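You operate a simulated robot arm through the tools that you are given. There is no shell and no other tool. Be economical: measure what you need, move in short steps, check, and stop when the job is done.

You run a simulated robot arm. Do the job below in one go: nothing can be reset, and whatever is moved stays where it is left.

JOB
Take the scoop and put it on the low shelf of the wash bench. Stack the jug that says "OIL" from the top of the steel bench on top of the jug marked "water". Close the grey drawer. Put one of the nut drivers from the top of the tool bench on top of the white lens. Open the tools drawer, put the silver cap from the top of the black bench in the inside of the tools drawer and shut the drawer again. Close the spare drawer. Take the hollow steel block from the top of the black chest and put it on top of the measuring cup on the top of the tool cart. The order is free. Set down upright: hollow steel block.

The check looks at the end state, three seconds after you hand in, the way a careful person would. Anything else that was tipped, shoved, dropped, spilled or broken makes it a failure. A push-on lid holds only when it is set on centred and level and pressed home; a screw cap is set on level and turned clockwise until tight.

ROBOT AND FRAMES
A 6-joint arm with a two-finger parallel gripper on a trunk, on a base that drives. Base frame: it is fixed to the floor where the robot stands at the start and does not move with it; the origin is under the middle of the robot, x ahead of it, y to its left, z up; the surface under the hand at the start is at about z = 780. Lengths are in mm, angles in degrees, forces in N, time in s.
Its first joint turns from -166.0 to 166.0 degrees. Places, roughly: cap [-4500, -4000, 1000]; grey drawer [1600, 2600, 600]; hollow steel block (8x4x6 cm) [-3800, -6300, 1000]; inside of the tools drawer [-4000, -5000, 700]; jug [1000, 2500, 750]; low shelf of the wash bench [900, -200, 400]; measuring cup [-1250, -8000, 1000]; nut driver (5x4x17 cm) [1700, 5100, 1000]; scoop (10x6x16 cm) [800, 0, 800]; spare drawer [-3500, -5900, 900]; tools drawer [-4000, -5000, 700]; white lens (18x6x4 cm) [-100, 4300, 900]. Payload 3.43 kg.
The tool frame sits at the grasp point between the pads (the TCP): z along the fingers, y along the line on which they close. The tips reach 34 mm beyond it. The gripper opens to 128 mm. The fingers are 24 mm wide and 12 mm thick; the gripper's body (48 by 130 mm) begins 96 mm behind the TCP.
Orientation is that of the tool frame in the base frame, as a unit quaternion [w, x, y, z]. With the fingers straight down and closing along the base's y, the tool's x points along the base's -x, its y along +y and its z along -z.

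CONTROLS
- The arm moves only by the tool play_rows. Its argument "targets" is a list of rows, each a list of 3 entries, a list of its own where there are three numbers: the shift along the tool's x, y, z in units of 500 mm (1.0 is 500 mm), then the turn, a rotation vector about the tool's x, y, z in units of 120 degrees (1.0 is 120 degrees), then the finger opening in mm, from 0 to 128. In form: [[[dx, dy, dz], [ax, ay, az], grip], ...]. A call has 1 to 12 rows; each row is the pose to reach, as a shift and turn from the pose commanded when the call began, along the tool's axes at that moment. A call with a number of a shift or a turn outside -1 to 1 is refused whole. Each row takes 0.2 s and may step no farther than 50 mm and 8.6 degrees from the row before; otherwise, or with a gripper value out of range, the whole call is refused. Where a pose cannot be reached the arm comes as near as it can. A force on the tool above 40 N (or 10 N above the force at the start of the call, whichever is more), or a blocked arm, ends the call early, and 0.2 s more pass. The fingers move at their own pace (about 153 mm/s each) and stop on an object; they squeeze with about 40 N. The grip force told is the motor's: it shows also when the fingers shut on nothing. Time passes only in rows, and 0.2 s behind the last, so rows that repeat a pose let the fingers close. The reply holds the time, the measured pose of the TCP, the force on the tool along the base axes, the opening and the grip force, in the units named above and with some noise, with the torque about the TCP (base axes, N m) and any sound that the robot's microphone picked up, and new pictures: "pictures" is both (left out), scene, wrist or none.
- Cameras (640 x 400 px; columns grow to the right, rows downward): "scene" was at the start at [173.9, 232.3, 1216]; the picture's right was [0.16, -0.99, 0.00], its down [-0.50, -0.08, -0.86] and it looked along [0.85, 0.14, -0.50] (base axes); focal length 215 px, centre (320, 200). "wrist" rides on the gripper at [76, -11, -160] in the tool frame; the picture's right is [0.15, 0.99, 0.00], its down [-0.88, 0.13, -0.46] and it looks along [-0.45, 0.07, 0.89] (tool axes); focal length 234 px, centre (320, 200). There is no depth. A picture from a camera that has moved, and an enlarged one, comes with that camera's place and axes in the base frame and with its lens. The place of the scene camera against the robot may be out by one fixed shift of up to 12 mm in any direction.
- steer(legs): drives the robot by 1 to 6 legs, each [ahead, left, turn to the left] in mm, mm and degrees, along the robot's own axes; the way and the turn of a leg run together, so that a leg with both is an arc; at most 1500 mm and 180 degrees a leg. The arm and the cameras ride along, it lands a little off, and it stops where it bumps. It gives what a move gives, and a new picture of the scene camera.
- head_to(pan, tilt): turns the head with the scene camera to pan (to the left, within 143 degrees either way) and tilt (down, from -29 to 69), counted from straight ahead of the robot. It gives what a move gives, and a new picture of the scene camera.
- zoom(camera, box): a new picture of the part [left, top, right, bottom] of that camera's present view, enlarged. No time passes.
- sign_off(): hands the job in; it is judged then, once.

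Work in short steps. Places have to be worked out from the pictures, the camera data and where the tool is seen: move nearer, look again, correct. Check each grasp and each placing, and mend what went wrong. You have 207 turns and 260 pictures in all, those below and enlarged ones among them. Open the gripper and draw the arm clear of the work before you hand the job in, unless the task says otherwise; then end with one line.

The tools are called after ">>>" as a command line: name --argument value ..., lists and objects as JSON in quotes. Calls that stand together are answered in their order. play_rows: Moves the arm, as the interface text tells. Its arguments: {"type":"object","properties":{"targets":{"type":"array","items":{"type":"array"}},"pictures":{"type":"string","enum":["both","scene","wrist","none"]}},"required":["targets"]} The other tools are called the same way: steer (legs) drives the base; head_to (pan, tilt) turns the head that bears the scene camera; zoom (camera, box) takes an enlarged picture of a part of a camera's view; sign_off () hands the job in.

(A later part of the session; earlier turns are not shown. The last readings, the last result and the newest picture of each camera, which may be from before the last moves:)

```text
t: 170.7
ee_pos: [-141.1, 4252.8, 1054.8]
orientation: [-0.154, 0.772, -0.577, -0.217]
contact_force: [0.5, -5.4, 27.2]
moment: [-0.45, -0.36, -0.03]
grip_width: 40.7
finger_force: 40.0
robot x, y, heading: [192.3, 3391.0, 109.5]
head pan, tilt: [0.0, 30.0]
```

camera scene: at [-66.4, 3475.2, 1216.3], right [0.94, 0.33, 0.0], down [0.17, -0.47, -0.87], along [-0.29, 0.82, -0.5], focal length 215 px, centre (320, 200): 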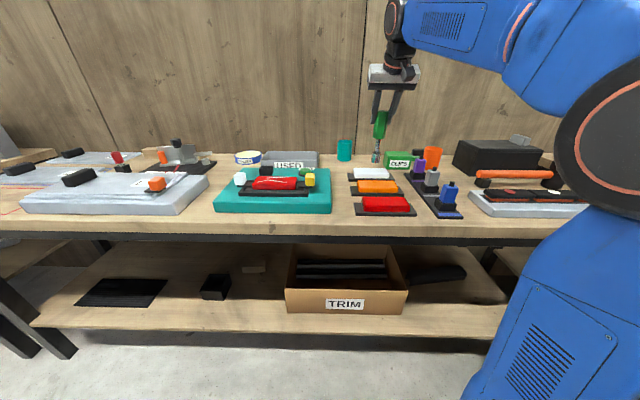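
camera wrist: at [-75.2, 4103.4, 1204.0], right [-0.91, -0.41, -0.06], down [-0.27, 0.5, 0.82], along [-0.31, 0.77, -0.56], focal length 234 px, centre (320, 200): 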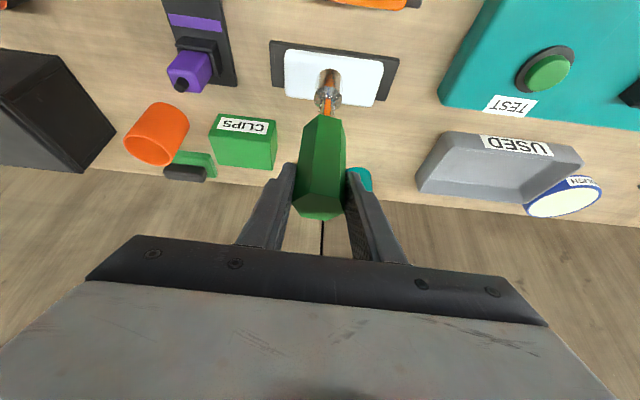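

Geometry from the images says the driver is within ~2° of vertical. Ease the load and open.

>>> play_rows --targets '[[[-0.001, 0, -0.0015], [0, 0, 0], 10], [[-0.001, 0, -0.0015], [0, 0, 0], 43], [[-0.001, 0, -0.0015], [0, 0, 0], 46], [[-0.001, 0, -0.0015], [0, 0, 0], 55], [[-0.001, 0, -0.0015], [0, 0, 0], 70], [[-0.001, 0, -0.0015], [0, 0, 0], 80]]' --pictures "wrist"

>>> zoom --camera "scene" --box '[340, 120, 420, 220]'

```text
t: 172.1
ee_pos: [-140.5, 4254.4, 1054.1]
orientation: [-0.153, 0.772, -0.578, -0.215]
contact_force: [0.2, 0.1, -0.3]
moment: [0.03, -0.01, 0.0]
grip_width: 80.2
finger_force: 0.0
robot x, y, heading: [196.1, 3388.4, 109.4]
head pan, tilt: [0.0, 30.0]
camera wrist: at [-86.6, 4115.8, 1155.2], right [-0.91, -0.4, -0.06], down [-0.27, 0.47, 0.84], along [-0.31, 0.79, -0.54], focal length 234 px, centre (320, 200)
```

wrist: 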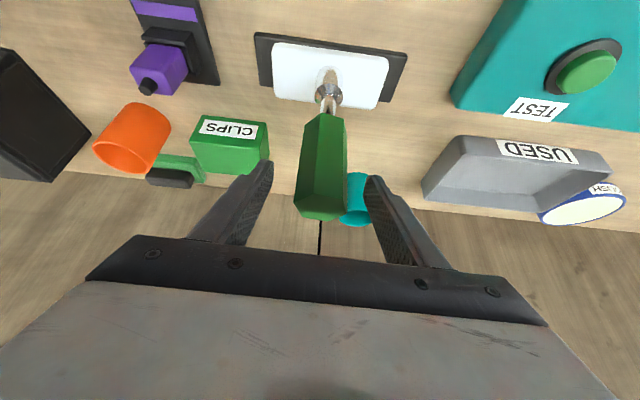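

```text
4.00 times, centred on (380, 170) of scene
camera zoom: at [-66.4, 3475.1, 1216.3], right [0.94, 0.33, 0.0], down [0.17, -0.47, -0.87], along [-0.29, 0.82, -0.5], focal length 860 px, centre (80, 320)
```

zoom: 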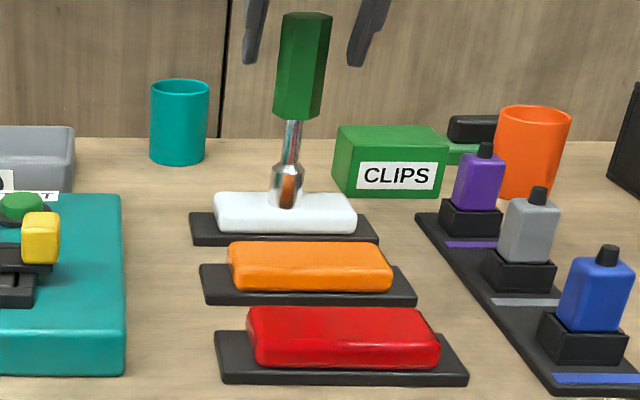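

It stands. Withdraw along the fingers.

>>> play_rows --targets '[[[0, 0, -0.05], [0, 0, 0], 90], [[0, 0, -0.12], [0, 0, 0], 90], [[0, 0, -0.2], [0, 0, 0], 90], [[0, 0, -0.28], [0, 0, 0], 90], [[0, 0, -0.36], [0, 0, 0], 90], [[0.05, 0, -0.42], [0, 0, 0], 90], [[0.13, 0, -0.46], [0, 0, 0], 90], [[0.21, 0, -0.5], [0, 0, 0], 90]]' --pictures "none"

>>> zoom --camera "scene" --box '[300, 100, 460, 230]'

```text
t: 173.8
ee_pos: [-78.8, 4048.2, 1215.1]
orientation: [-0.153, 0.772, -0.578, -0.213]
contact_force: [-0.2, 0.7, -1.3]
moment: [-0.05, -0.08, -0.01]
grip_width: 90.1
finger_force: 0.0
robot x, y, heading: [195.1, 3391.4, 109.3]
head pan, tilt: [0.0, 30.0]
```

```text
3.08 times, centred on (380, 165) of scene
camera zoom: at [-66.7, 3475.5, 1216.2], right [0.94, 0.33, 0.0], down [0.17, -0.47, -0.87], along [-0.29, 0.82, -0.5], focal length 662 px, centre (135, 308)
```

zoom: 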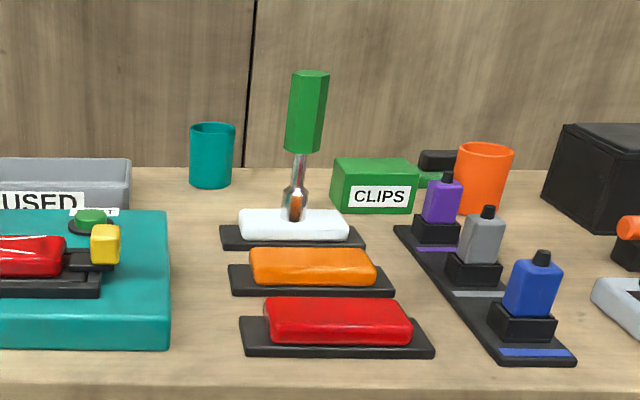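

The nut driver stands firmly on the white lens. Next I need to travel to the far end; first fold the arm vertical and compact.

>>> play_rows --targets '[[[0.07, 0, -0.03], [0, 0.05, 0], 60], [[0.14, 0, -0.06], [0, 0.1, 0], 60], [[0.21, 0, -0.09], [0, 0.15, 0], 60], [[0.28, 0, -0.12], [0, 0.2, 0], 60], [[0.35, 0, -0.15], [0, 0.25, 0], 60], [[0.42, 0, -0.18], [0, 0.268, 0], 60]]' --pictures "none"

>>> steer --legs '[[0, 550, 0], [0, 520, 0], [-700, 0, 0], [-750, 0, 0]]'

```text
t: 175.2
ee_pos: [-22.5, 3836.3, 1144.6]
orientation: [0.012, 0.802, -0.597, 0.002]
contact_force: [0.0, -0.1, -0.7]
moment: [-0.02, -0.07, 0.01]
grip_width: 59.7
finger_force: 0.1
out of reach, approached as far as the arm can: row 5, 6
robot x, y, heading: [195.5, 3391.0, 109.5]
head pan, tilt: [0.0, 30.0]
```

```text
t: 188.2
ee_pos: [-543.2, 2104.0, 1144.7]
orientation: [0.012, 0.8, -0.6, 0.0]
contact_force: [0.6, 0.3, -0.7]
moment: [-0.02, -0.01, 0.03]
grip_width: 59.9
finger_force: 0.0
robot x, y, heading: [-328.1, 1656.1, 109.3]
head pan, tilt: [0.0, 30.0]
camera scene: at [-587.6, 1743.2, 1216.3], right [0.94, 0.33, 0.0], down [0.16, -0.47, -0.87], along [-0.28, 0.82, -0.5], focal length 215 px, centre (320, 200)
```

scene: 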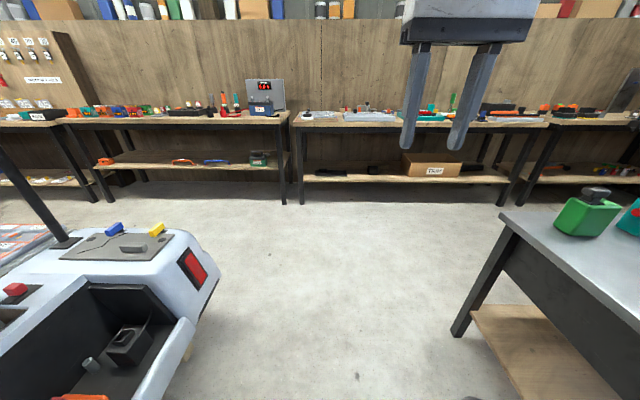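

Back in the open floor; drive to (−100, 1200) and turn to face −y.

>>> steer --legs '[[-505, -65, 0], [0, 0, 160]]'

>>> head_to --pan 0 --tilt 15

```text
t: 197.7
ee_pos: [-58.6, 711.8, 1144.5]
orientation: [0.002, 0.733, 0.68, 0.012]
contact_force: [-0.4, 0.2, -0.7]
moment: [0.02, -0.01, 0.0]
grip_width: 59.9
finger_force: 0.0
robot x, y, heading: [-98.7, 1206.3, -91.5]
head pan, tilt: [0.0, 30.0]
camera scene: at [118.4, 1027.9, 1216.3], right [-1.0, 0.02, 0.0], down [0.01, 0.5, -0.87], along [-0.02, -0.87, -0.5], focal length 215 px, centre (320, 200)
```

scene: 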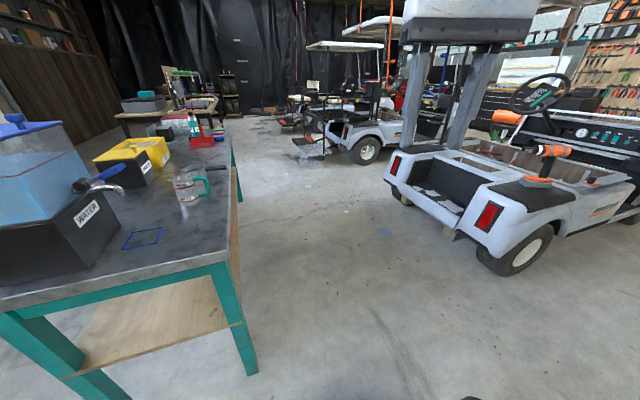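

```text
t: 198.5
ee_pos: [-59.0, 711.5, 1143.6]
orientation: [0.002, 0.733, 0.681, 0.012]
contact_force: [-1.2, -0.5, 0.7]
moment: [0.02, -0.01, -0.03]
grip_width: 60.1
finger_force: 0.1
robot x, y, heading: [-101.0, 1206.6, -91.1]
head pan, tilt: [0.0, 15.0]
camera scene: at [118.3, 1024.9, 1240.5], right [-1.0, 0.02, 0.0], down [0.01, 0.26, -0.97], along [-0.02, -0.97, -0.26], focal length 215 px, centre (320, 200)
```

scene: 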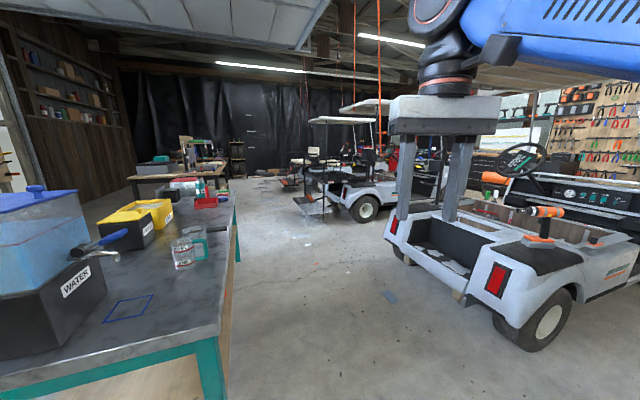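

Carts on my right, wash bench on the left, open aisle in between. Drive down the aisle.

>>> steer --legs '[[1300, 0, 0], [1300, 150, 0]]'

>>> head_to --pan -30 --tilt 15

```text
t: 211.1
ee_pos: [36.8, -1883.2, 1144.5]
orientation: [0.003, 0.733, 0.681, 0.012]
contact_force: [0.8, 0.1, -0.3]
moment: [-0.01, -0.01, 0.0]
grip_width: 59.9
finger_force: 0.0
robot x, y, heading: [-5.5, -1389.9, -91.1]
head pan, tilt: [0.0, 15.0]
camera scene: at [213.7, -1569.5, 1240.5], right [-1.0, 0.02, 0.0], down [0.01, 0.26, -0.97], along [-0.02, -0.97, -0.26], focal length 215 px, centre (320, 200)
```

scene: 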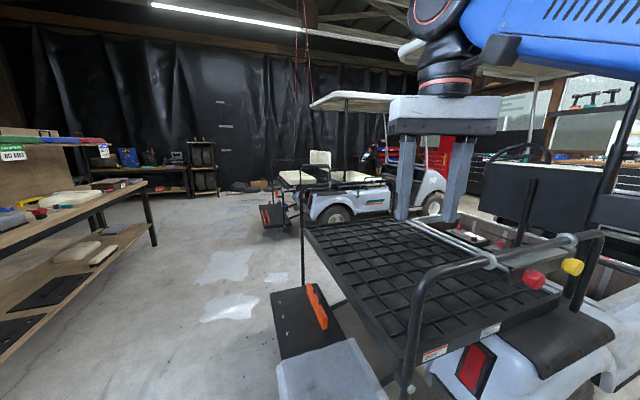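

```text
t: 212.1
ee_pos: [36.4, -1882.7, 1144.4]
orientation: [0.001, 0.733, 0.68, 0.012]
contact_force: [-0.7, 0.6, -1.2]
moment: [0.0, -0.02, 0.0]
grip_width: 60.0
finger_force: 0.1
robot x, y, heading: [-5.4, -1387.2, -91.4]
head pan, tilt: [-30.0, 15.0]
camera scene: at [167.3, -1556.0, 1240.5], right [-0.86, 0.52, 0.0], down [0.13, 0.22, -0.97], along [-0.5, -0.83, -0.26], focal length 215 px, centre (320, 200)
```

scene: 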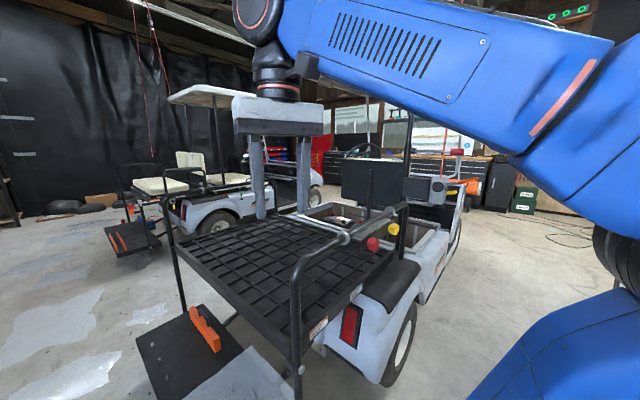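

The next cart's step plate sticks out straight ahead (x≈390, y≈−2230), so I move ahead a little, then sidestep left into the wide lane, and continue.

>>> steer --legs '[[220, 0, 0], [0, 1150, 0], [1400, 0, 0]]'

>>> head_to --pan -40 --tilt 12

```text
t: 213.6
ee_pos: [56.1, -1975.6, 1145.0]
orientation: [0.002, 0.705, 0.71, 0.012]
contact_force: [-0.2, -1.3, 0.9]
moment: [0.01, 0.01, -0.01]
grip_width: 60.3
finger_force: 0.1
robot x, y, heading: [-25.9, -1488.6, -86.7]
head pan, tilt: [-30.0, 15.0]
stopped in leg 1: the robot was blocked; the commanded pose is now the measured one
camera scene: at [159.5, -1640.2, 1240.5], right [-0.89, 0.45, 0.0], down [0.12, 0.23, -0.97], along [-0.43, -0.86, -0.26], focal length 215 px, centre (320, 200)
```

scene: 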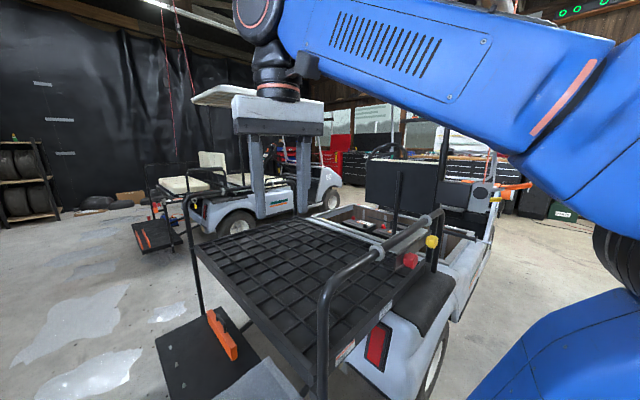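

```text
t: 214.3
ee_pos: [54.9, -1976.9, 1144.8]
orientation: [0.001, 0.705, 0.709, 0.012]
contact_force: [-0.8, 0.4, 1.0]
moment: [0.02, 0.0, 0.03]
grip_width: 59.9
finger_force: 0.1
robot x, y, heading: [-24.2, -1487.8, -86.8]
head pan, tilt: [-40.0, 12.0]
camera scene: at [145.8, -1631.6, 1245.4], right [-0.8, 0.6, 0.0], down [0.12, 0.17, -0.98], along [-0.58, -0.78, -0.21], focal length 215 px, centre (320, 200)
```

scene: 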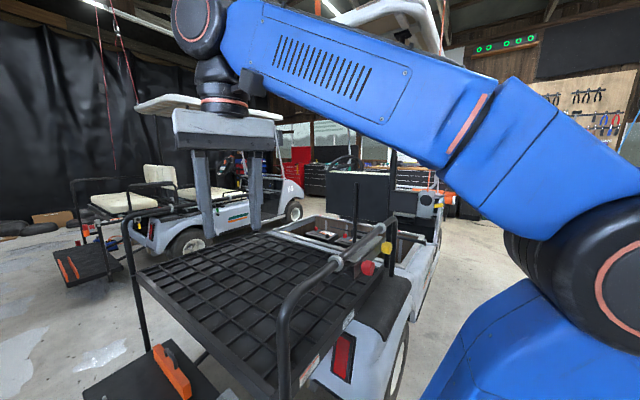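

The base met the step plate (no movement of the cart seen). I back off, turn to face +x, slip through between bench and cart sideways, then turn again.

>>> steer --legs '[[-230, 0, 0], [0, 0, 87], [0, -210, 0], [1200, 0, 0], [0, -700, 0], [0, 0, -90]]'

>>> head_to --pan -80 --tilt 12

```text
t: 232.1
ee_pos: [1520.6, -2370.4, 1145.3]
orientation: [-0.004, 0.347, 0.938, 0.011]
contact_force: [-0.5, -0.1, -0.3]
moment: [0.04, 0.04, 0.0]
grip_width: 60.1
finger_force: 0.0
robot x, y, heading: [1099.8, -2110.1, -37.7]
head pan, tilt: [-40.0, 12.0]
stopped in leg 6: the robot was blocked; the commanded pose is now the measured one
camera scene: at [1319.6, -2080.9, 1245.4], right [-0.98, -0.21, 0.0], down [-0.04, 0.2, -0.98], along [0.21, -0.96, -0.21], focal length 215 px, centre (320, 200)
```

scene: 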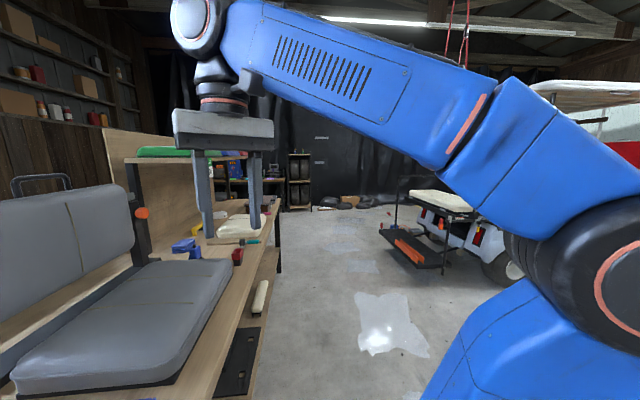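

```text
t: 233.2
ee_pos: [1520.7, -2371.0, 1143.8]
orientation: [-0.003, 0.346, 0.938, 0.012]
contact_force: [0.2, -0.5, -0.2]
moment: [-0.05, -0.02, -0.03]
grip_width: 59.9
finger_force: 0.0
robot x, y, heading: [1096.3, -2116.0, -37.7]
head pan, tilt: [-80.0, 12.0]
camera scene: at [1256.4, -2072.4, 1245.4], right [-0.89, 0.46, 0.0], down [0.1, 0.18, -0.98], along [-0.45, -0.87, -0.21], focal length 215 px, centre (320, 200)
```

scene: 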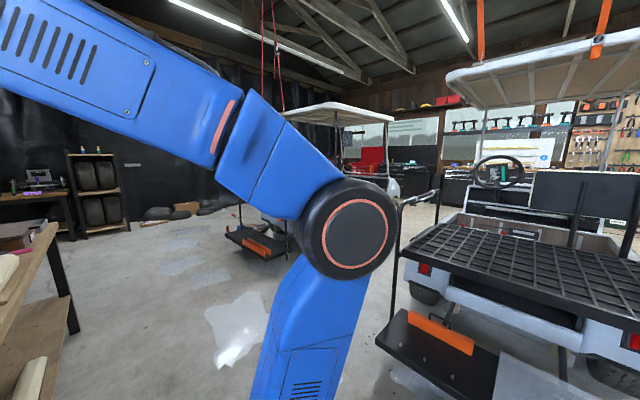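

Turning brought my front corner against the bench on the left (x≈1700). I shift 170 mm away from it and finish the turn.

>>> steer --legs '[[-134, -104, 0], [0, 0, -53]]'

>>> head_to --pan 20 --tilt 20

```text
t: 237.0
ee_pos: [971.2, -2606.5, 1144.9]
orientation: [0.002, 0.732, 0.681, 0.011]
contact_force: [-0.3, -0.2, -0.5]
moment: [-0.01, 0.02, -0.02]
grip_width: 60.0
finger_force: 0.1
robot x, y, heading: [928.2, -2116.7, -91.2]
head pan, tilt: [-80.0, 12.0]
camera scene: at [1057.9, -2213.9, 1245.4], right [-0.15, 0.99, 0.0], down [0.21, 0.03, -0.98], along [-0.97, -0.15, -0.21], focal length 215 px, centre (320, 200)
```

scene: 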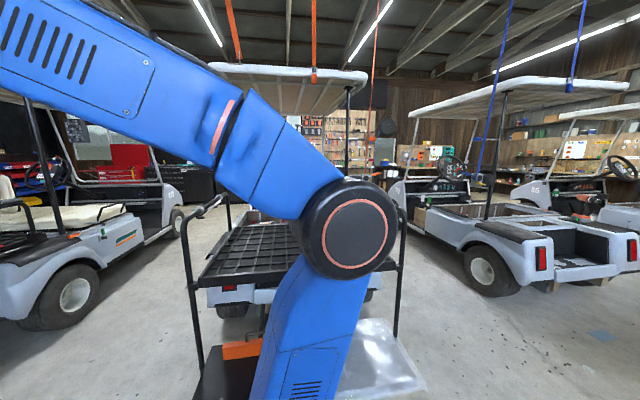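

```text
t: 238.8
ee_pos: [972.2, -2605.4, 1144.4]
orientation: [0.003, 0.732, 0.682, 0.011]
contact_force: [0.4, 0.6, -0.8]
moment: [0.02, 0.01, 0.0]
grip_width: 60.0
finger_force: 0.2
robot x, y, heading: [928.0, -2110.5, -91.4]
head pan, tilt: [20.0, 20.0]
camera scene: at [1180.0, -2287.9, 1232.4], right [-0.95, -0.32, 0.0], down [-0.11, 0.32, -0.94], along [0.3, -0.89, -0.34], focal length 215 px, centre (320, 200)
```

scene: 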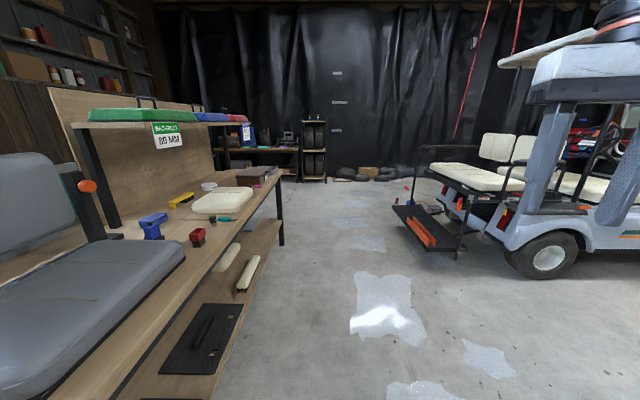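

Lane ahead: bench edge recedes to the left, the next cart's step plate is near (875, −4157). I drive diagonally left-ahead, then straight on.

>>> steer --legs '[[1000, 310, 0], [1000, 310, 0], [1400, 0, 0], [500, 0, 0]]'

>>> head_to --pan -70 --tilt 12

```text
t: 258.2
ee_pos: [1507.7, -6510.8, 1145.5]
orientation: [0.002, 0.73, 0.684, 0.012]
contact_force: [-0.4, 0.1, 0.5]
moment: [0.01, 0.0, -0.01]
grip_width: 60.0
finger_force: 0.1
robot x, y, heading: [1464.5, -6019.2, -90.9]
head pan, tilt: [20.0, 20.0]
camera scene: at [1715.1, -6190.8, 1232.4], right [-0.94, -0.33, 0.0], down [-0.11, 0.32, -0.94], along [0.31, -0.89, -0.34], focal length 215 px, centre (320, 200)
```

scene: 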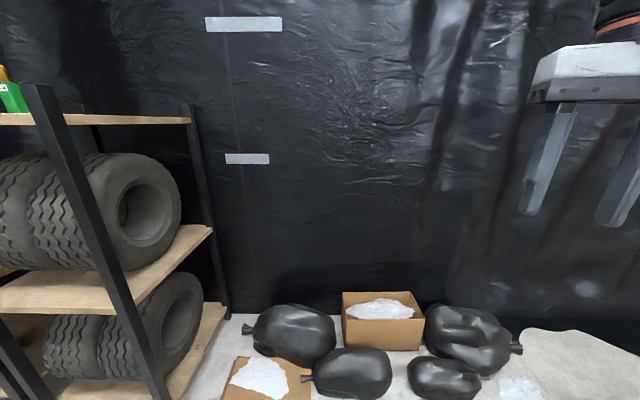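

```text
t: 259.9
ee_pos: [1508.5, -6511.5, 1144.1]
orientation: [0.002, 0.729, 0.684, 0.011]
contact_force: [-0.1, 0.2, 0.5]
moment: [-0.03, 0.01, -0.01]
grip_width: 60.0
finger_force: 0.0
robot x, y, heading: [1461.8, -6017.2, -90.7]
head pan, tilt: [-70.0, 12.0]
camera scene: at [1596.5, -6133.5, 1245.4], right [-0.33, 0.94, 0.0], down [0.2, 0.07, -0.98], along [-0.92, -0.32, -0.21], focal length 215 px, centre (320, 200)
```

scene: 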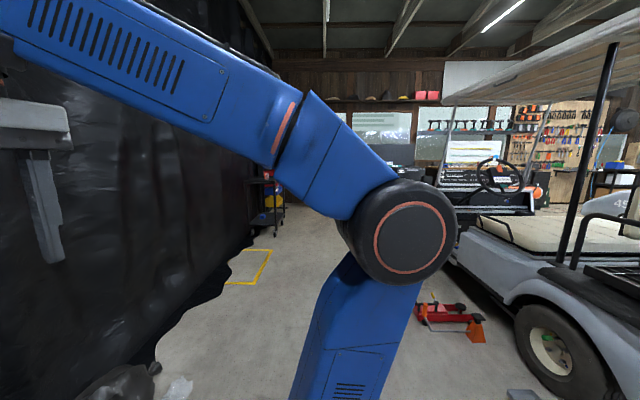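

An aisle opens toward −x between the black curtain and the cart, with a floor jack on its right. I turn right, shift left, and drive along it.

>>> steer --legs '[[0, 0, -90], [0, 620, 0], [1400, 0, 0], [1000, 0, 0]]'

>>> head_to --pan 0 --tilt 12

```text
t: 266.4
ee_pos: [952.4, -6536.8, 1144.3]
orientation: [0.01, 1.0, -0.028, 0.006]
contact_force: [-0.1, 0.0, -0.2]
moment: [-0.01, 0.02, 0.03]
grip_width: 60.1
finger_force: 0.0
robot x, y, heading: [1447.3, -6488.1, 179.6]
head pan, tilt: [-70.0, 12.0]
stopped in leg 2: the robot was blocked; the commanded pose is now the measured one
camera scene: at [1336.7, -6620.0, 1245.4], right [0.94, 0.33, 0.0], down [0.07, -0.2, -0.98], along [-0.33, 0.92, -0.21], focal length 215 px, centre (320, 200)
```

scene: 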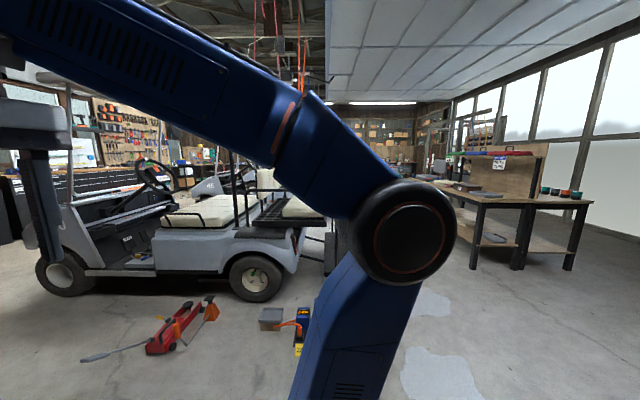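

```text
t: 267.9
ee_pos: [952.4, -6537.8, 1145.7]
orientation: [0.01, 1.0, -0.029, 0.007]
contact_force: [-0.2, 0.1, 0.2]
moment: [0.01, 0.01, 0.0]
grip_width: 59.9
finger_force: 0.1
robot x, y, heading: [1443.1, -6487.4, 179.6]
head pan, tilt: [0.0, 12.0]
camera scene: at [1274.7, -6707.1, 1245.4], right [0.01, 1.0, 0.0], down [0.21, 0.0, -0.98], along [-0.98, 0.01, -0.21], focal length 215 px, centre (320, 200)
```

scene: 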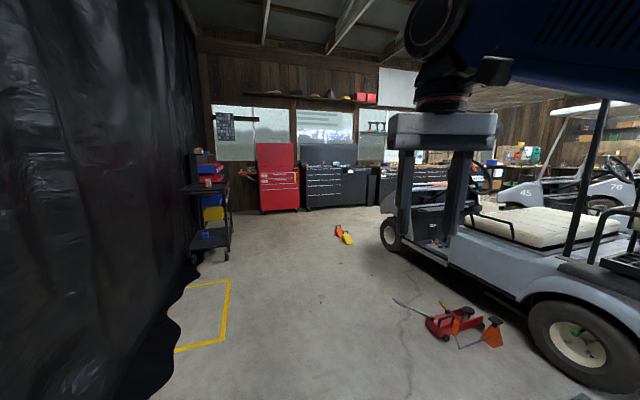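

Something on my left (bags/curtain) limited the sidestep; the aisle ahead is clear at this y. Drive ahead ~2.7 m and look.

>>> steer --legs '[[700, 0, 0], [1000, 60, 0], [900, 60, 0]]'

>>> head_to --pan 0 --tilt 18

```text
t: 280.9
ee_pos: [-1650.6, -6637.2, 1145.3]
orientation: [0.009, 1.0, -0.027, 0.006]
contact_force: [-0.5, -0.1, 0.7]
moment: [-0.03, 0.04, 0.0]
grip_width: 60.0
finger_force: 0.0
robot x, y, heading: [-1160.2, -6586.7, 179.2]
head pan, tilt: [0.0, 12.0]
camera scene: at [-1327.8, -6806.0, 1245.5], right [0.01, 1.0, 0.0], down [0.21, 0.0, -0.98], along [-0.98, 0.01, -0.21], focal length 215 px, centre (320, 200)
```

scene: 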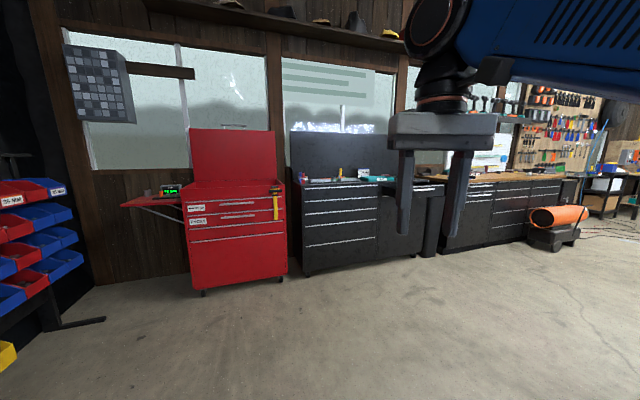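

```text
t: 281.5
ee_pos: [-1649.7, -6636.4, 1145.3]
orientation: [0.01, 1.0, -0.028, 0.006]
contact_force: [0.0, -0.3, -0.3]
moment: [0.0, 0.02, 0.0]
grip_width: 59.9
finger_force: 0.1
robot x, y, heading: [-1159.7, -6587.1, 179.4]
head pan, tilt: [0.0, 18.0]
camera scene: at [-1327.8, -6806.0, 1235.7], right [0.01, 1.0, 0.0], down [0.31, 0.0, -0.95], along [-0.95, 0.01, -0.31], focal length 215 px, centre (320, 200)
```

scene: 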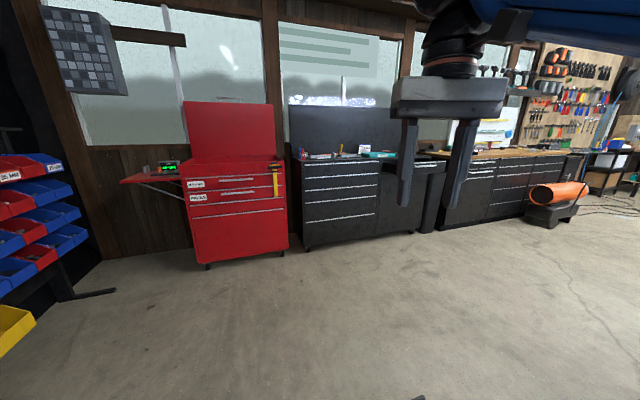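

I check the floor ahead for the orange/yellow item seen earlier before moving on.

>>> head_to --pan -25 --tilt 50

>>> head_to --pan 60 --tilt 15

```text
t: 282.5
ee_pos: [-1650.2, -6637.3, 1145.3]
orientation: [0.009, 1.0, -0.029, 0.006]
contact_force: [0.2, 0.1, 0.5]
moment: [0.0, 0.0, 0.0]
grip_width: 60.1
finger_force: 0.0
robot x, y, heading: [-1159.6, -6585.8, 179.7]
head pan, tilt: [-25.0, 50.0]
camera scene: at [-1304.2, -6773.6, 1186.9], right [0.43, 0.9, 0.0], down [0.69, -0.33, -0.64], along [-0.58, 0.28, -0.77], focal length 215 px, centre (320, 200)
```

scene: 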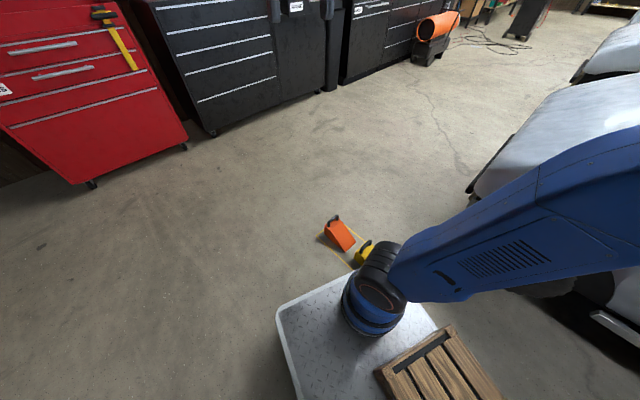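

```text
t: 284.1
ee_pos: [-1650.3, -6638.0, 1145.3]
orientation: [0.009, 1.0, -0.028, 0.006]
contact_force: [0.1, 0.0, 0.2]
moment: [0.01, 0.01, 0.01]
grip_width: 59.8
finger_force: 0.1
robot x, y, heading: [-1153.7, -6583.0, 179.5]
head pan, tilt: [60.0, 15.0]
camera scene: at [-1281.9, -6887.1, 1240.5], right [-0.86, 0.51, 0.0], down [0.13, 0.22, -0.97], along [-0.49, -0.83, -0.26], focal length 215 px, centre (320, 200)
```

scene: 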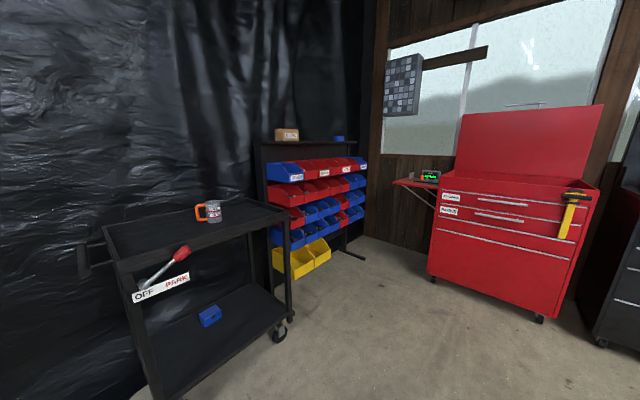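

My platform is near two wheel chocks at front right, so I sidestep left 350 before advancing toward the black chest. The tool cart with the measuring cup is on the left, well clear.

>>> steer --legs '[[0, 350, 0], [1350, 0, 0]]'

>>> head_to --pan -30 --tilt 20

```text
t: 292.7
ee_pos: [-3006.0, -6965.9, 1145.2]
orientation: [0.01, 0.999, -0.035, 0.007]
contact_force: [0.2, 0.8, 0.3]
moment: [0.01, -0.02, 0.04]
grip_width: 59.9
finger_force: 0.1
robot x, y, heading: [-2511.3, -6920.5, 179.1]
head pan, tilt: [60.0, 15.0]
camera scene: at [-2638.8, -7221.0, 1240.5], right [-0.86, 0.51, 0.0], down [0.13, 0.22, -0.97], along [-0.5, -0.83, -0.26], focal length 215 px, centre (320, 200)
```

scene: 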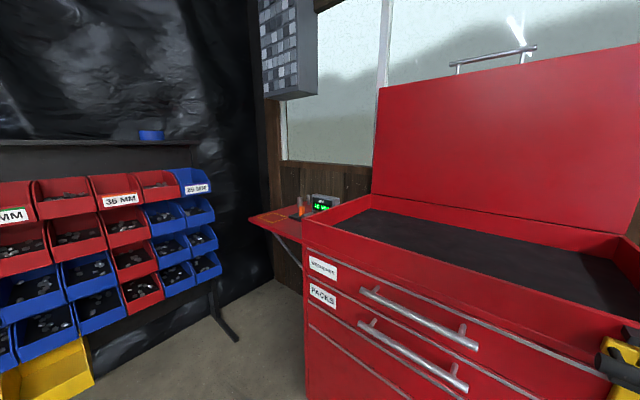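

```text
t: 294.4
ee_pos: [-3003.5, -6966.8, 1144.6]
orientation: [0.011, 0.999, -0.034, 0.006]
contact_force: [0.2, -0.1, 0.3]
moment: [0.01, 0.04, 0.01]
grip_width: 60.0
finger_force: 0.1
robot x, y, heading: [-2507.7, -6922.5, 178.7]
head pan, tilt: [-30.0, 20.0]
camera scene: at [-2670.6, -7093.0, 1232.4], right [0.51, 0.86, 0.0], down [0.29, -0.18, -0.94], along [-0.81, 0.48, -0.34], focal length 215 px, centre (320, 200)
```

scene: 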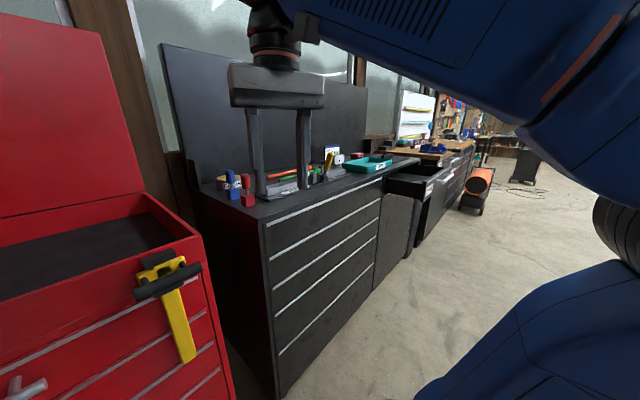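

The black chest is right of the red one; beyond it is an open drawer. Strafe right 600 to face the chest.

>>> steer --legs '[[0, -620, 0]]'

>>> head_to --pan 0 --tilt 25

```text
t: 297.9
ee_pos: [-2992.5, -6346.9, 1144.7]
orientation: [0.01, 0.999, -0.035, 0.006]
contact_force: [0.3, -0.9, -0.4]
moment: [-0.03, 0.03, -0.01]
grip_width: 59.9
finger_force: 0.1
robot x, y, heading: [-2496.5, -6301.3, 178.8]
head pan, tilt: [-30.0, 20.0]
camera scene: at [-2659.6, -6473.6, 1232.4], right [0.52, 0.86, 0.0], down [0.29, -0.18, -0.94], along [-0.8, 0.49, -0.34], focal length 215 px, centre (320, 200)
```

scene: 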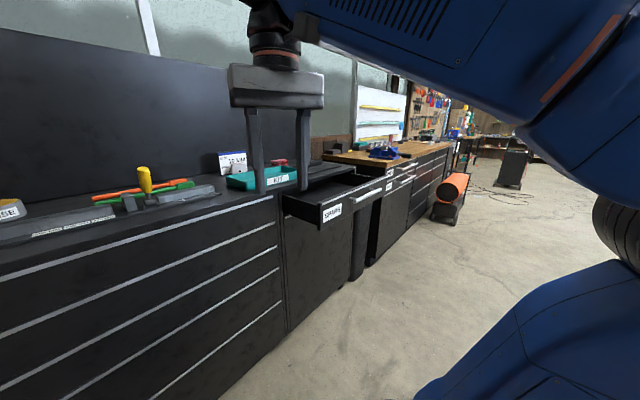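

```text
t: 298.8
ee_pos: [-2993.4, -6345.2, 1144.5]
orientation: [0.01, 0.999, -0.035, 0.007]
contact_force: [0.3, -1.0, -0.2]
moment: [-0.01, 0.01, -0.02]
grip_width: 60.1
finger_force: 0.1
robot x, y, heading: [-2498.6, -6302.1, 178.7]
head pan, tilt: [0.0, 25.0]
camera scene: at [-2672.0, -6519.9, 1224.3], right [0.02, 1.0, 0.0], down [0.42, -0.01, -0.91], along [-0.91, 0.02, -0.42], focal length 215 px, centre (320, 200)
```

scene: 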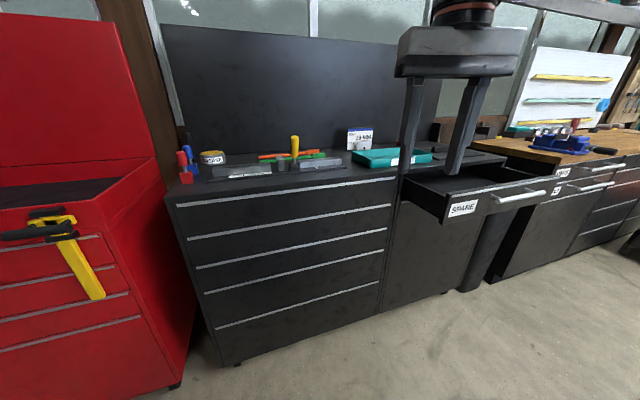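

Fixtures are rotated ~17°: the chest front faces direction heading ≈17°, so I square up by turning left 18.6°, and zoom at the chest top.

>>> steer --legs '[[0, 0, 18.6]]'

>>> zoom --camera "scene" --box '[200, 110, 480, 240]'

```text
t: 300.2
ee_pos: [-2953.4, -6501.8, 1145.1]
orientation: [0.008, 0.992, 0.127, 0.007]
contact_force: [0.7, 0.4, -0.3]
moment: [0.02, 0.0, -0.01]
grip_width: 60.0
finger_force: 0.1
robot x, y, heading: [-2499.4, -6301.4, -162.7]
head pan, tilt: [0.0, 25.0]
camera scene: at [-2593.8, -6565.0, 1224.3], right [-0.3, 0.95, 0.0], down [0.4, 0.13, -0.91], along [-0.86, -0.27, -0.42], focal length 215 px, centre (320, 200)
```

scene: 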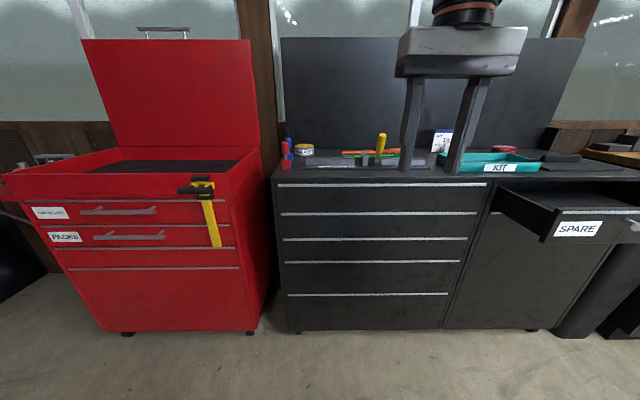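

```text
2.29 times, centred on (340, 175) of scene
camera zoom: at [-2593.8, -6565.0, 1224.3], right [-0.3, 0.95, 0.0], down [0.4, 0.13, -0.91], along [-0.86, -0.27, -0.42], focal length 491 px, centre (274, 257)
```

zoom: 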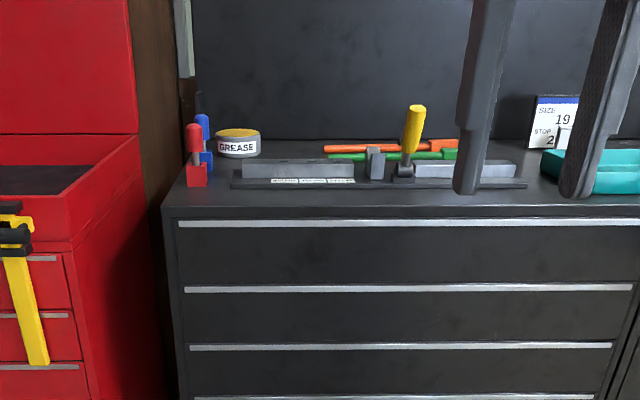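

Square to the chest now. Strafe right 520 toward the SPARE drawer and look at the rest of the chest top.

>>> steer --legs '[[0, -500, 0]]'

>>> head_to --pan 0 --tilt 32

>>> zoom --camera "scene" --box '[60, 80, 400, 240]'

```text
t: 303.2
ee_pos: [-3104.4, -6025.4, 1143.8]
orientation: [0.008, 0.991, 0.13, 0.009]
contact_force: [0.0, 0.0, -0.1]
moment: [0.02, 0.01, 0.0]
grip_width: 60.3
finger_force: 0.0
robot x, y, heading: [-2655.5, -5824.0, -162.3]
head pan, tilt: [0.0, 25.0]
camera scene: at [-2744.1, -6087.2, 1224.3], right [-0.3, 0.95, 0.0], down [0.4, 0.13, -0.91], along [-0.86, -0.27, -0.42], focal length 215 px, centre (320, 200)
```

scene: 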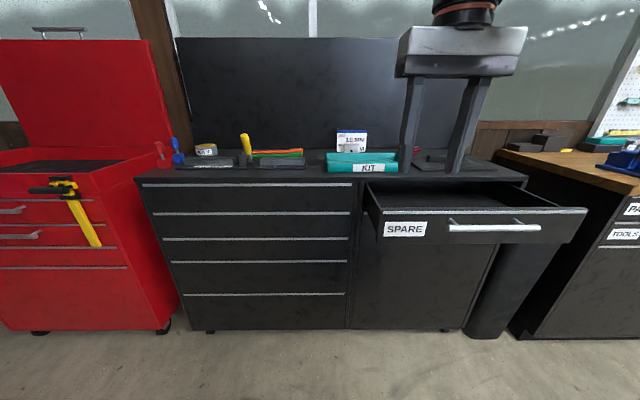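

```text
t: 303.9
ee_pos: [-3104.0, -6025.9, 1145.6]
orientation: [0.009, 0.992, 0.128, 0.008]
contact_force: [-0.7, -0.2, 0.5]
moment: [0.0, 0.0, -0.02]
grip_width: 59.7
finger_force: 0.0
robot x, y, heading: [-2654.2, -5823.5, -162.4]
head pan, tilt: [0.0, 32.0]
camera scene: at [-2741.7, -6086.4, 1213.2], right [-0.3, 0.95, 0.0], down [0.5, 0.16, -0.85], along [-0.81, -0.26, -0.53], focal length 215 px, centre (320, 200)
```

scene: 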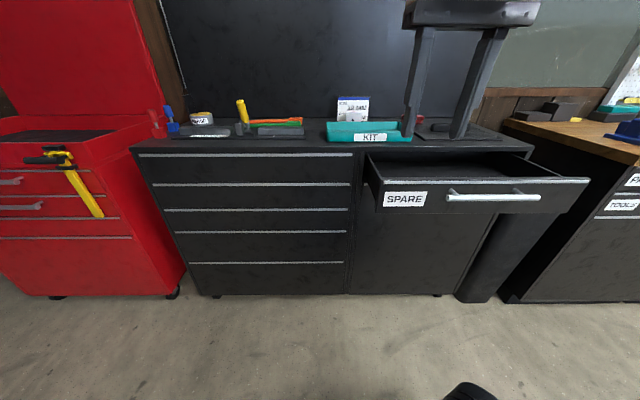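

```text
1.88 times, centred on (230, 160) of scene
camera zoom: at [-2741.7, -6086.4, 1213.2], right [-0.3, 0.95, 0.0], down [0.5, 0.16, -0.85], along [-0.81, -0.26, -0.53], focal length 405 px, centre (489, 275)
```

zoom: 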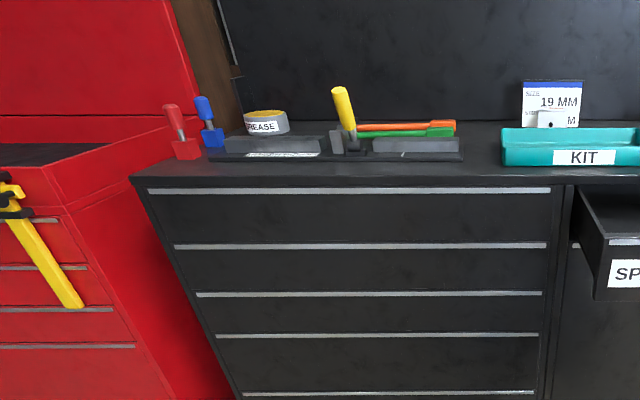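

SPARE drawer face is ~670 ahead, z 845–940, bar handle in the middle. I'll press the face between the label and the handle with closed fingertips.

>>> play_rows --targets '[[[-0.026, -0.039, 0.058], [0, -0.052, 0], 0], [[-0.053, -0.078, 0.116], [0, -0.104, 0], 0], [[-0.08, -0.117, 0.175], [0, -0.156, 0], 0], [[-0.106, -0.156, 0.233], [0, -0.208, 0], 0], [[-0.132, -0.195, 0.291], [0, -0.26, 0], 0], [[-0.159, -0.234, 0.35], [0, -0.312, 0], 0], [[-0.185, -0.273, 0.408], [0, -0.364, 0], 0], [[-0.212, -0.312, 0.466], [0, -0.417, 0], 0], [[-0.212, -0.312, 0.466], [0, -0.417, 0], 0]]'

```text
t: 305.9
ee_pos: [-3242.1, -5904.4, 907.5]
orientation: [0.063, 0.902, 0.113, -0.412]
contact_force: [-0.6, 0.5, 1.1]
moment: [0.01, 0.0, 0.01]
grip_width: 0.0
finger_force: 33.3
robot x, y, heading: [-2655.2, -5825.6, -162.7]
head pan, tilt: [0.0, 32.0]
camera scene: at [-2741.7, -6086.4, 1213.2], right [-0.3, 0.95, 0.0], down [0.51, 0.16, -0.85], along [-0.81, -0.26, -0.53], focal length 215 px, centre (320, 200)
camera wrist: at [-3079.5, -5850.1, 955.8], right [0.34, -0.93, -0.09], down [-0.19, -0.17, 0.97], along [-0.92, -0.32, -0.24], focal length 234 px, centre (320, 200)
```

scene: 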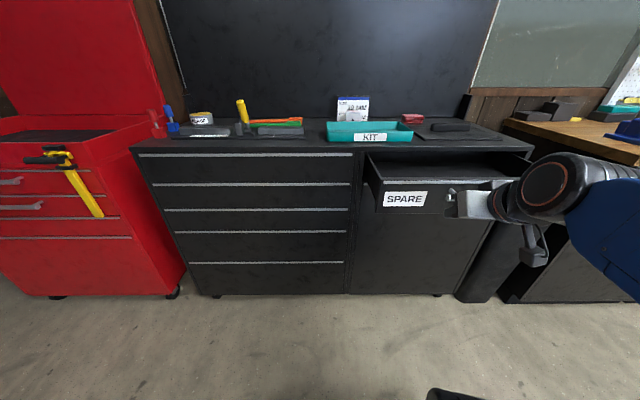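
wrist: 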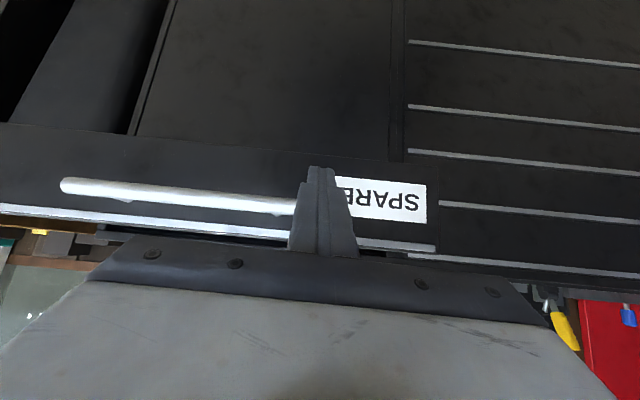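

Tip is in front of the face beside the handle's end. Push straight ahead.

>>> play_rows --targets '[[[-0.04, 0, 0.046], [0, 0, 0], 0], [[-0.08, 0, 0.092], [0, 0, 0], 0], [[-0.12, 0, 0.138], [0, 0, 0], 0], [[-0.16, 0, 0.184], [0, 0, 0], 0], [[-0.2, 0, 0.23], [0, 0, 0], 0], [[-0.24, 0, 0.276], [0, 0, 0], 0], [[-0.27, 0, 0.322], [0, 0, 0], 0], [[-0.3, 0, 0.36], [0, 0, 0], 0]]'

```text
t: 306.8
ee_pos: [-3335.9, -5931.1, 907.4]
orientation: [0.064, 0.903, 0.113, -0.411]
contact_force: [-0.5, 0.2, 0.0]
moment: [0.0, -0.01, 0.0]
grip_width: 0.0
finger_force: 33.2
robot x, y, heading: [-2654.3, -5825.2, -162.3]
head pan, tilt: [0.0, 32.0]
stopped in row 4: the force on the tool passed its limit at 42 N (the readings are from after the stop); the commanded pose is now the measured one
camera scene: at [-2741.3, -6087.0, 1213.2], right [-0.3, 0.95, 0.0], down [0.51, 0.16, -0.85], along [-0.81, -0.26, -0.53], focal length 215 px, centre (320, 200)
camera wrist: at [-3173.0, -5876.4, 956.2], right [0.35, -0.93, -0.09], down [-0.2, -0.17, 0.97], along [-0.92, -0.32, -0.24], focal length 234 px, centre (320, 200)
```

scene: 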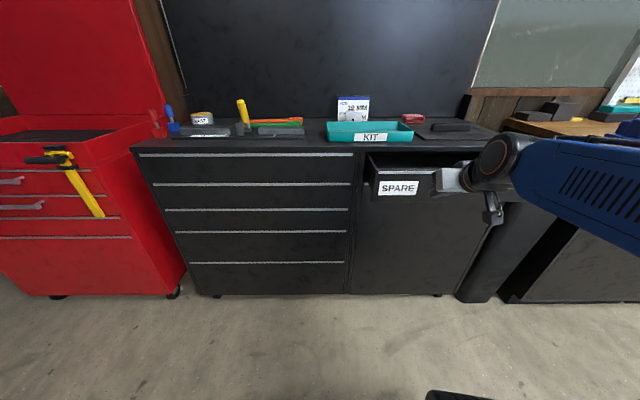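
wrist: 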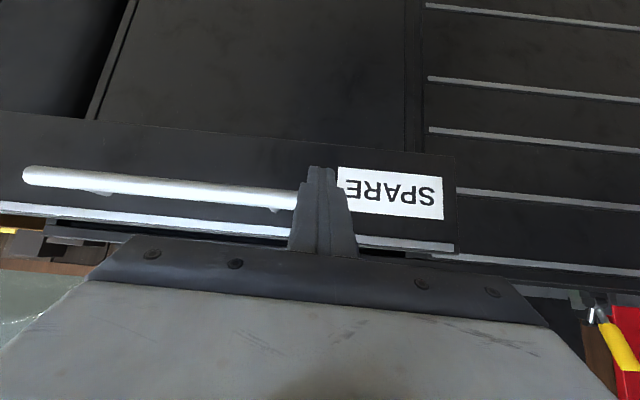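

It slides; the stop was an impact peak. Continue in gentler steps.

>>> play_rows --targets '[[[-0.02, 0, 0.023], [0, 0, 0], 0], [[-0.04, 0, 0.046], [0, 0, 0], 0], [[-0.06, 0, 0.069], [0, 0, 0], 0], [[-0.08, 0, 0.092], [0, 0, 0], 0], [[-0.1, 0, 0.115], [0, 0, 0], 0], [[-0.12, 0, 0.138], [0, 0, 0], 0], [[-0.14, 0, 0.161], [0, 0, 0], 0], [[-0.16, 0, 0.184], [0, 0, 0], 0], [[-0.18, 0, 0.207], [0, 0, 0], 0], [[-0.2, 0, 0.23], [0, 0, 0], 0]]'

```text
t: 308.9
ee_pos: [-3483.2, -5970.4, 908.0]
orientation: [0.063, 0.902, 0.114, -0.411]
contact_force: [0.9, 0.0, -3.3]
moment: [0.05, -0.11, 0.01]
grip_width: 0.1
finger_force: 33.0
robot x, y, heading: [-2649.6, -5825.0, -162.5]
head pan, tilt: [0.0, 32.0]
camera scene: at [-2741.4, -6086.9, 1213.2], right [-0.3, 0.95, 0.0], down [0.51, 0.16, -0.85], along [-0.81, -0.26, -0.53], focal length 215 px, centre (320, 200)
camera wrist: at [-3320.9, -5915.2, 956.7], right [0.35, -0.93, -0.09], down [-0.19, -0.17, 0.97], along [-0.92, -0.32, -0.24], focal length 234 px, centre (320, 200)
```

scene: 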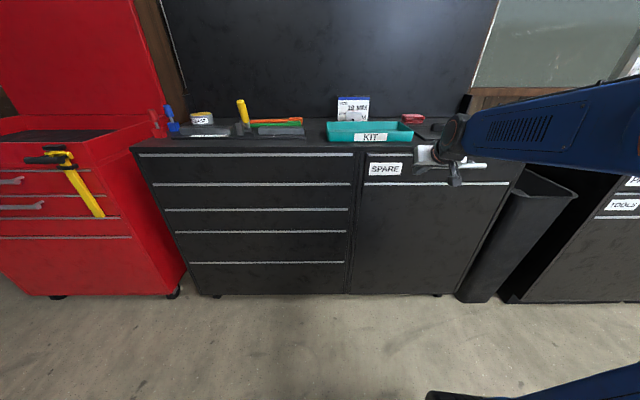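
wrist: 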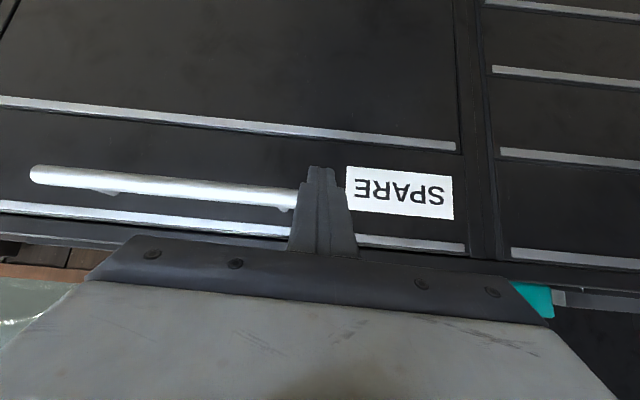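

It looks flush with the neighbours; push a little more to be sure it is home.

>>> play_rows --targets '[[[-0.01, 0, 0.0115], [0, 0, 0], 0], [[-0.02, 0, 0.023], [0, 0, 0], 0], [[-0.03, 0, 0.035], [0, 0, 0], 0], [[-0.04, 0, 0.046], [0, 0, 0], 0]]' --pictures "wrist"

```text
t: 309.6
ee_pos: [-3492.8, -5973.7, 905.2]
orientation: [0.062, 0.904, 0.113, -0.407]
contact_force: [-0.5, -0.3, -0.4]
moment: [-0.03, -0.03, 0.0]
grip_width: 0.0
finger_force: 33.1
robot x, y, heading: [-2646.7, -5824.1, -161.9]
head pan, tilt: [0.0, 32.0]
stopped in row 3: the force on the tool passed its limit at 105 N (the readings are from after the stop); the commanded pose is now the measured one
camera wrist: at [-3331.2, -5918.5, 954.5], right [0.35, -0.93, -0.09], down [-0.2, -0.17, 0.96], along [-0.91, -0.32, -0.25], focal length 234 px, centre (320, 200)
```

wrist: 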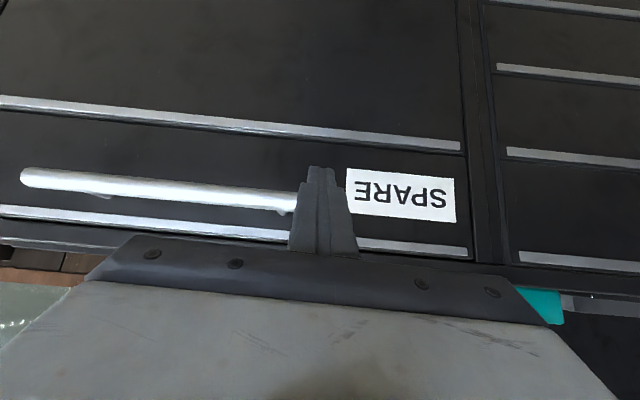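

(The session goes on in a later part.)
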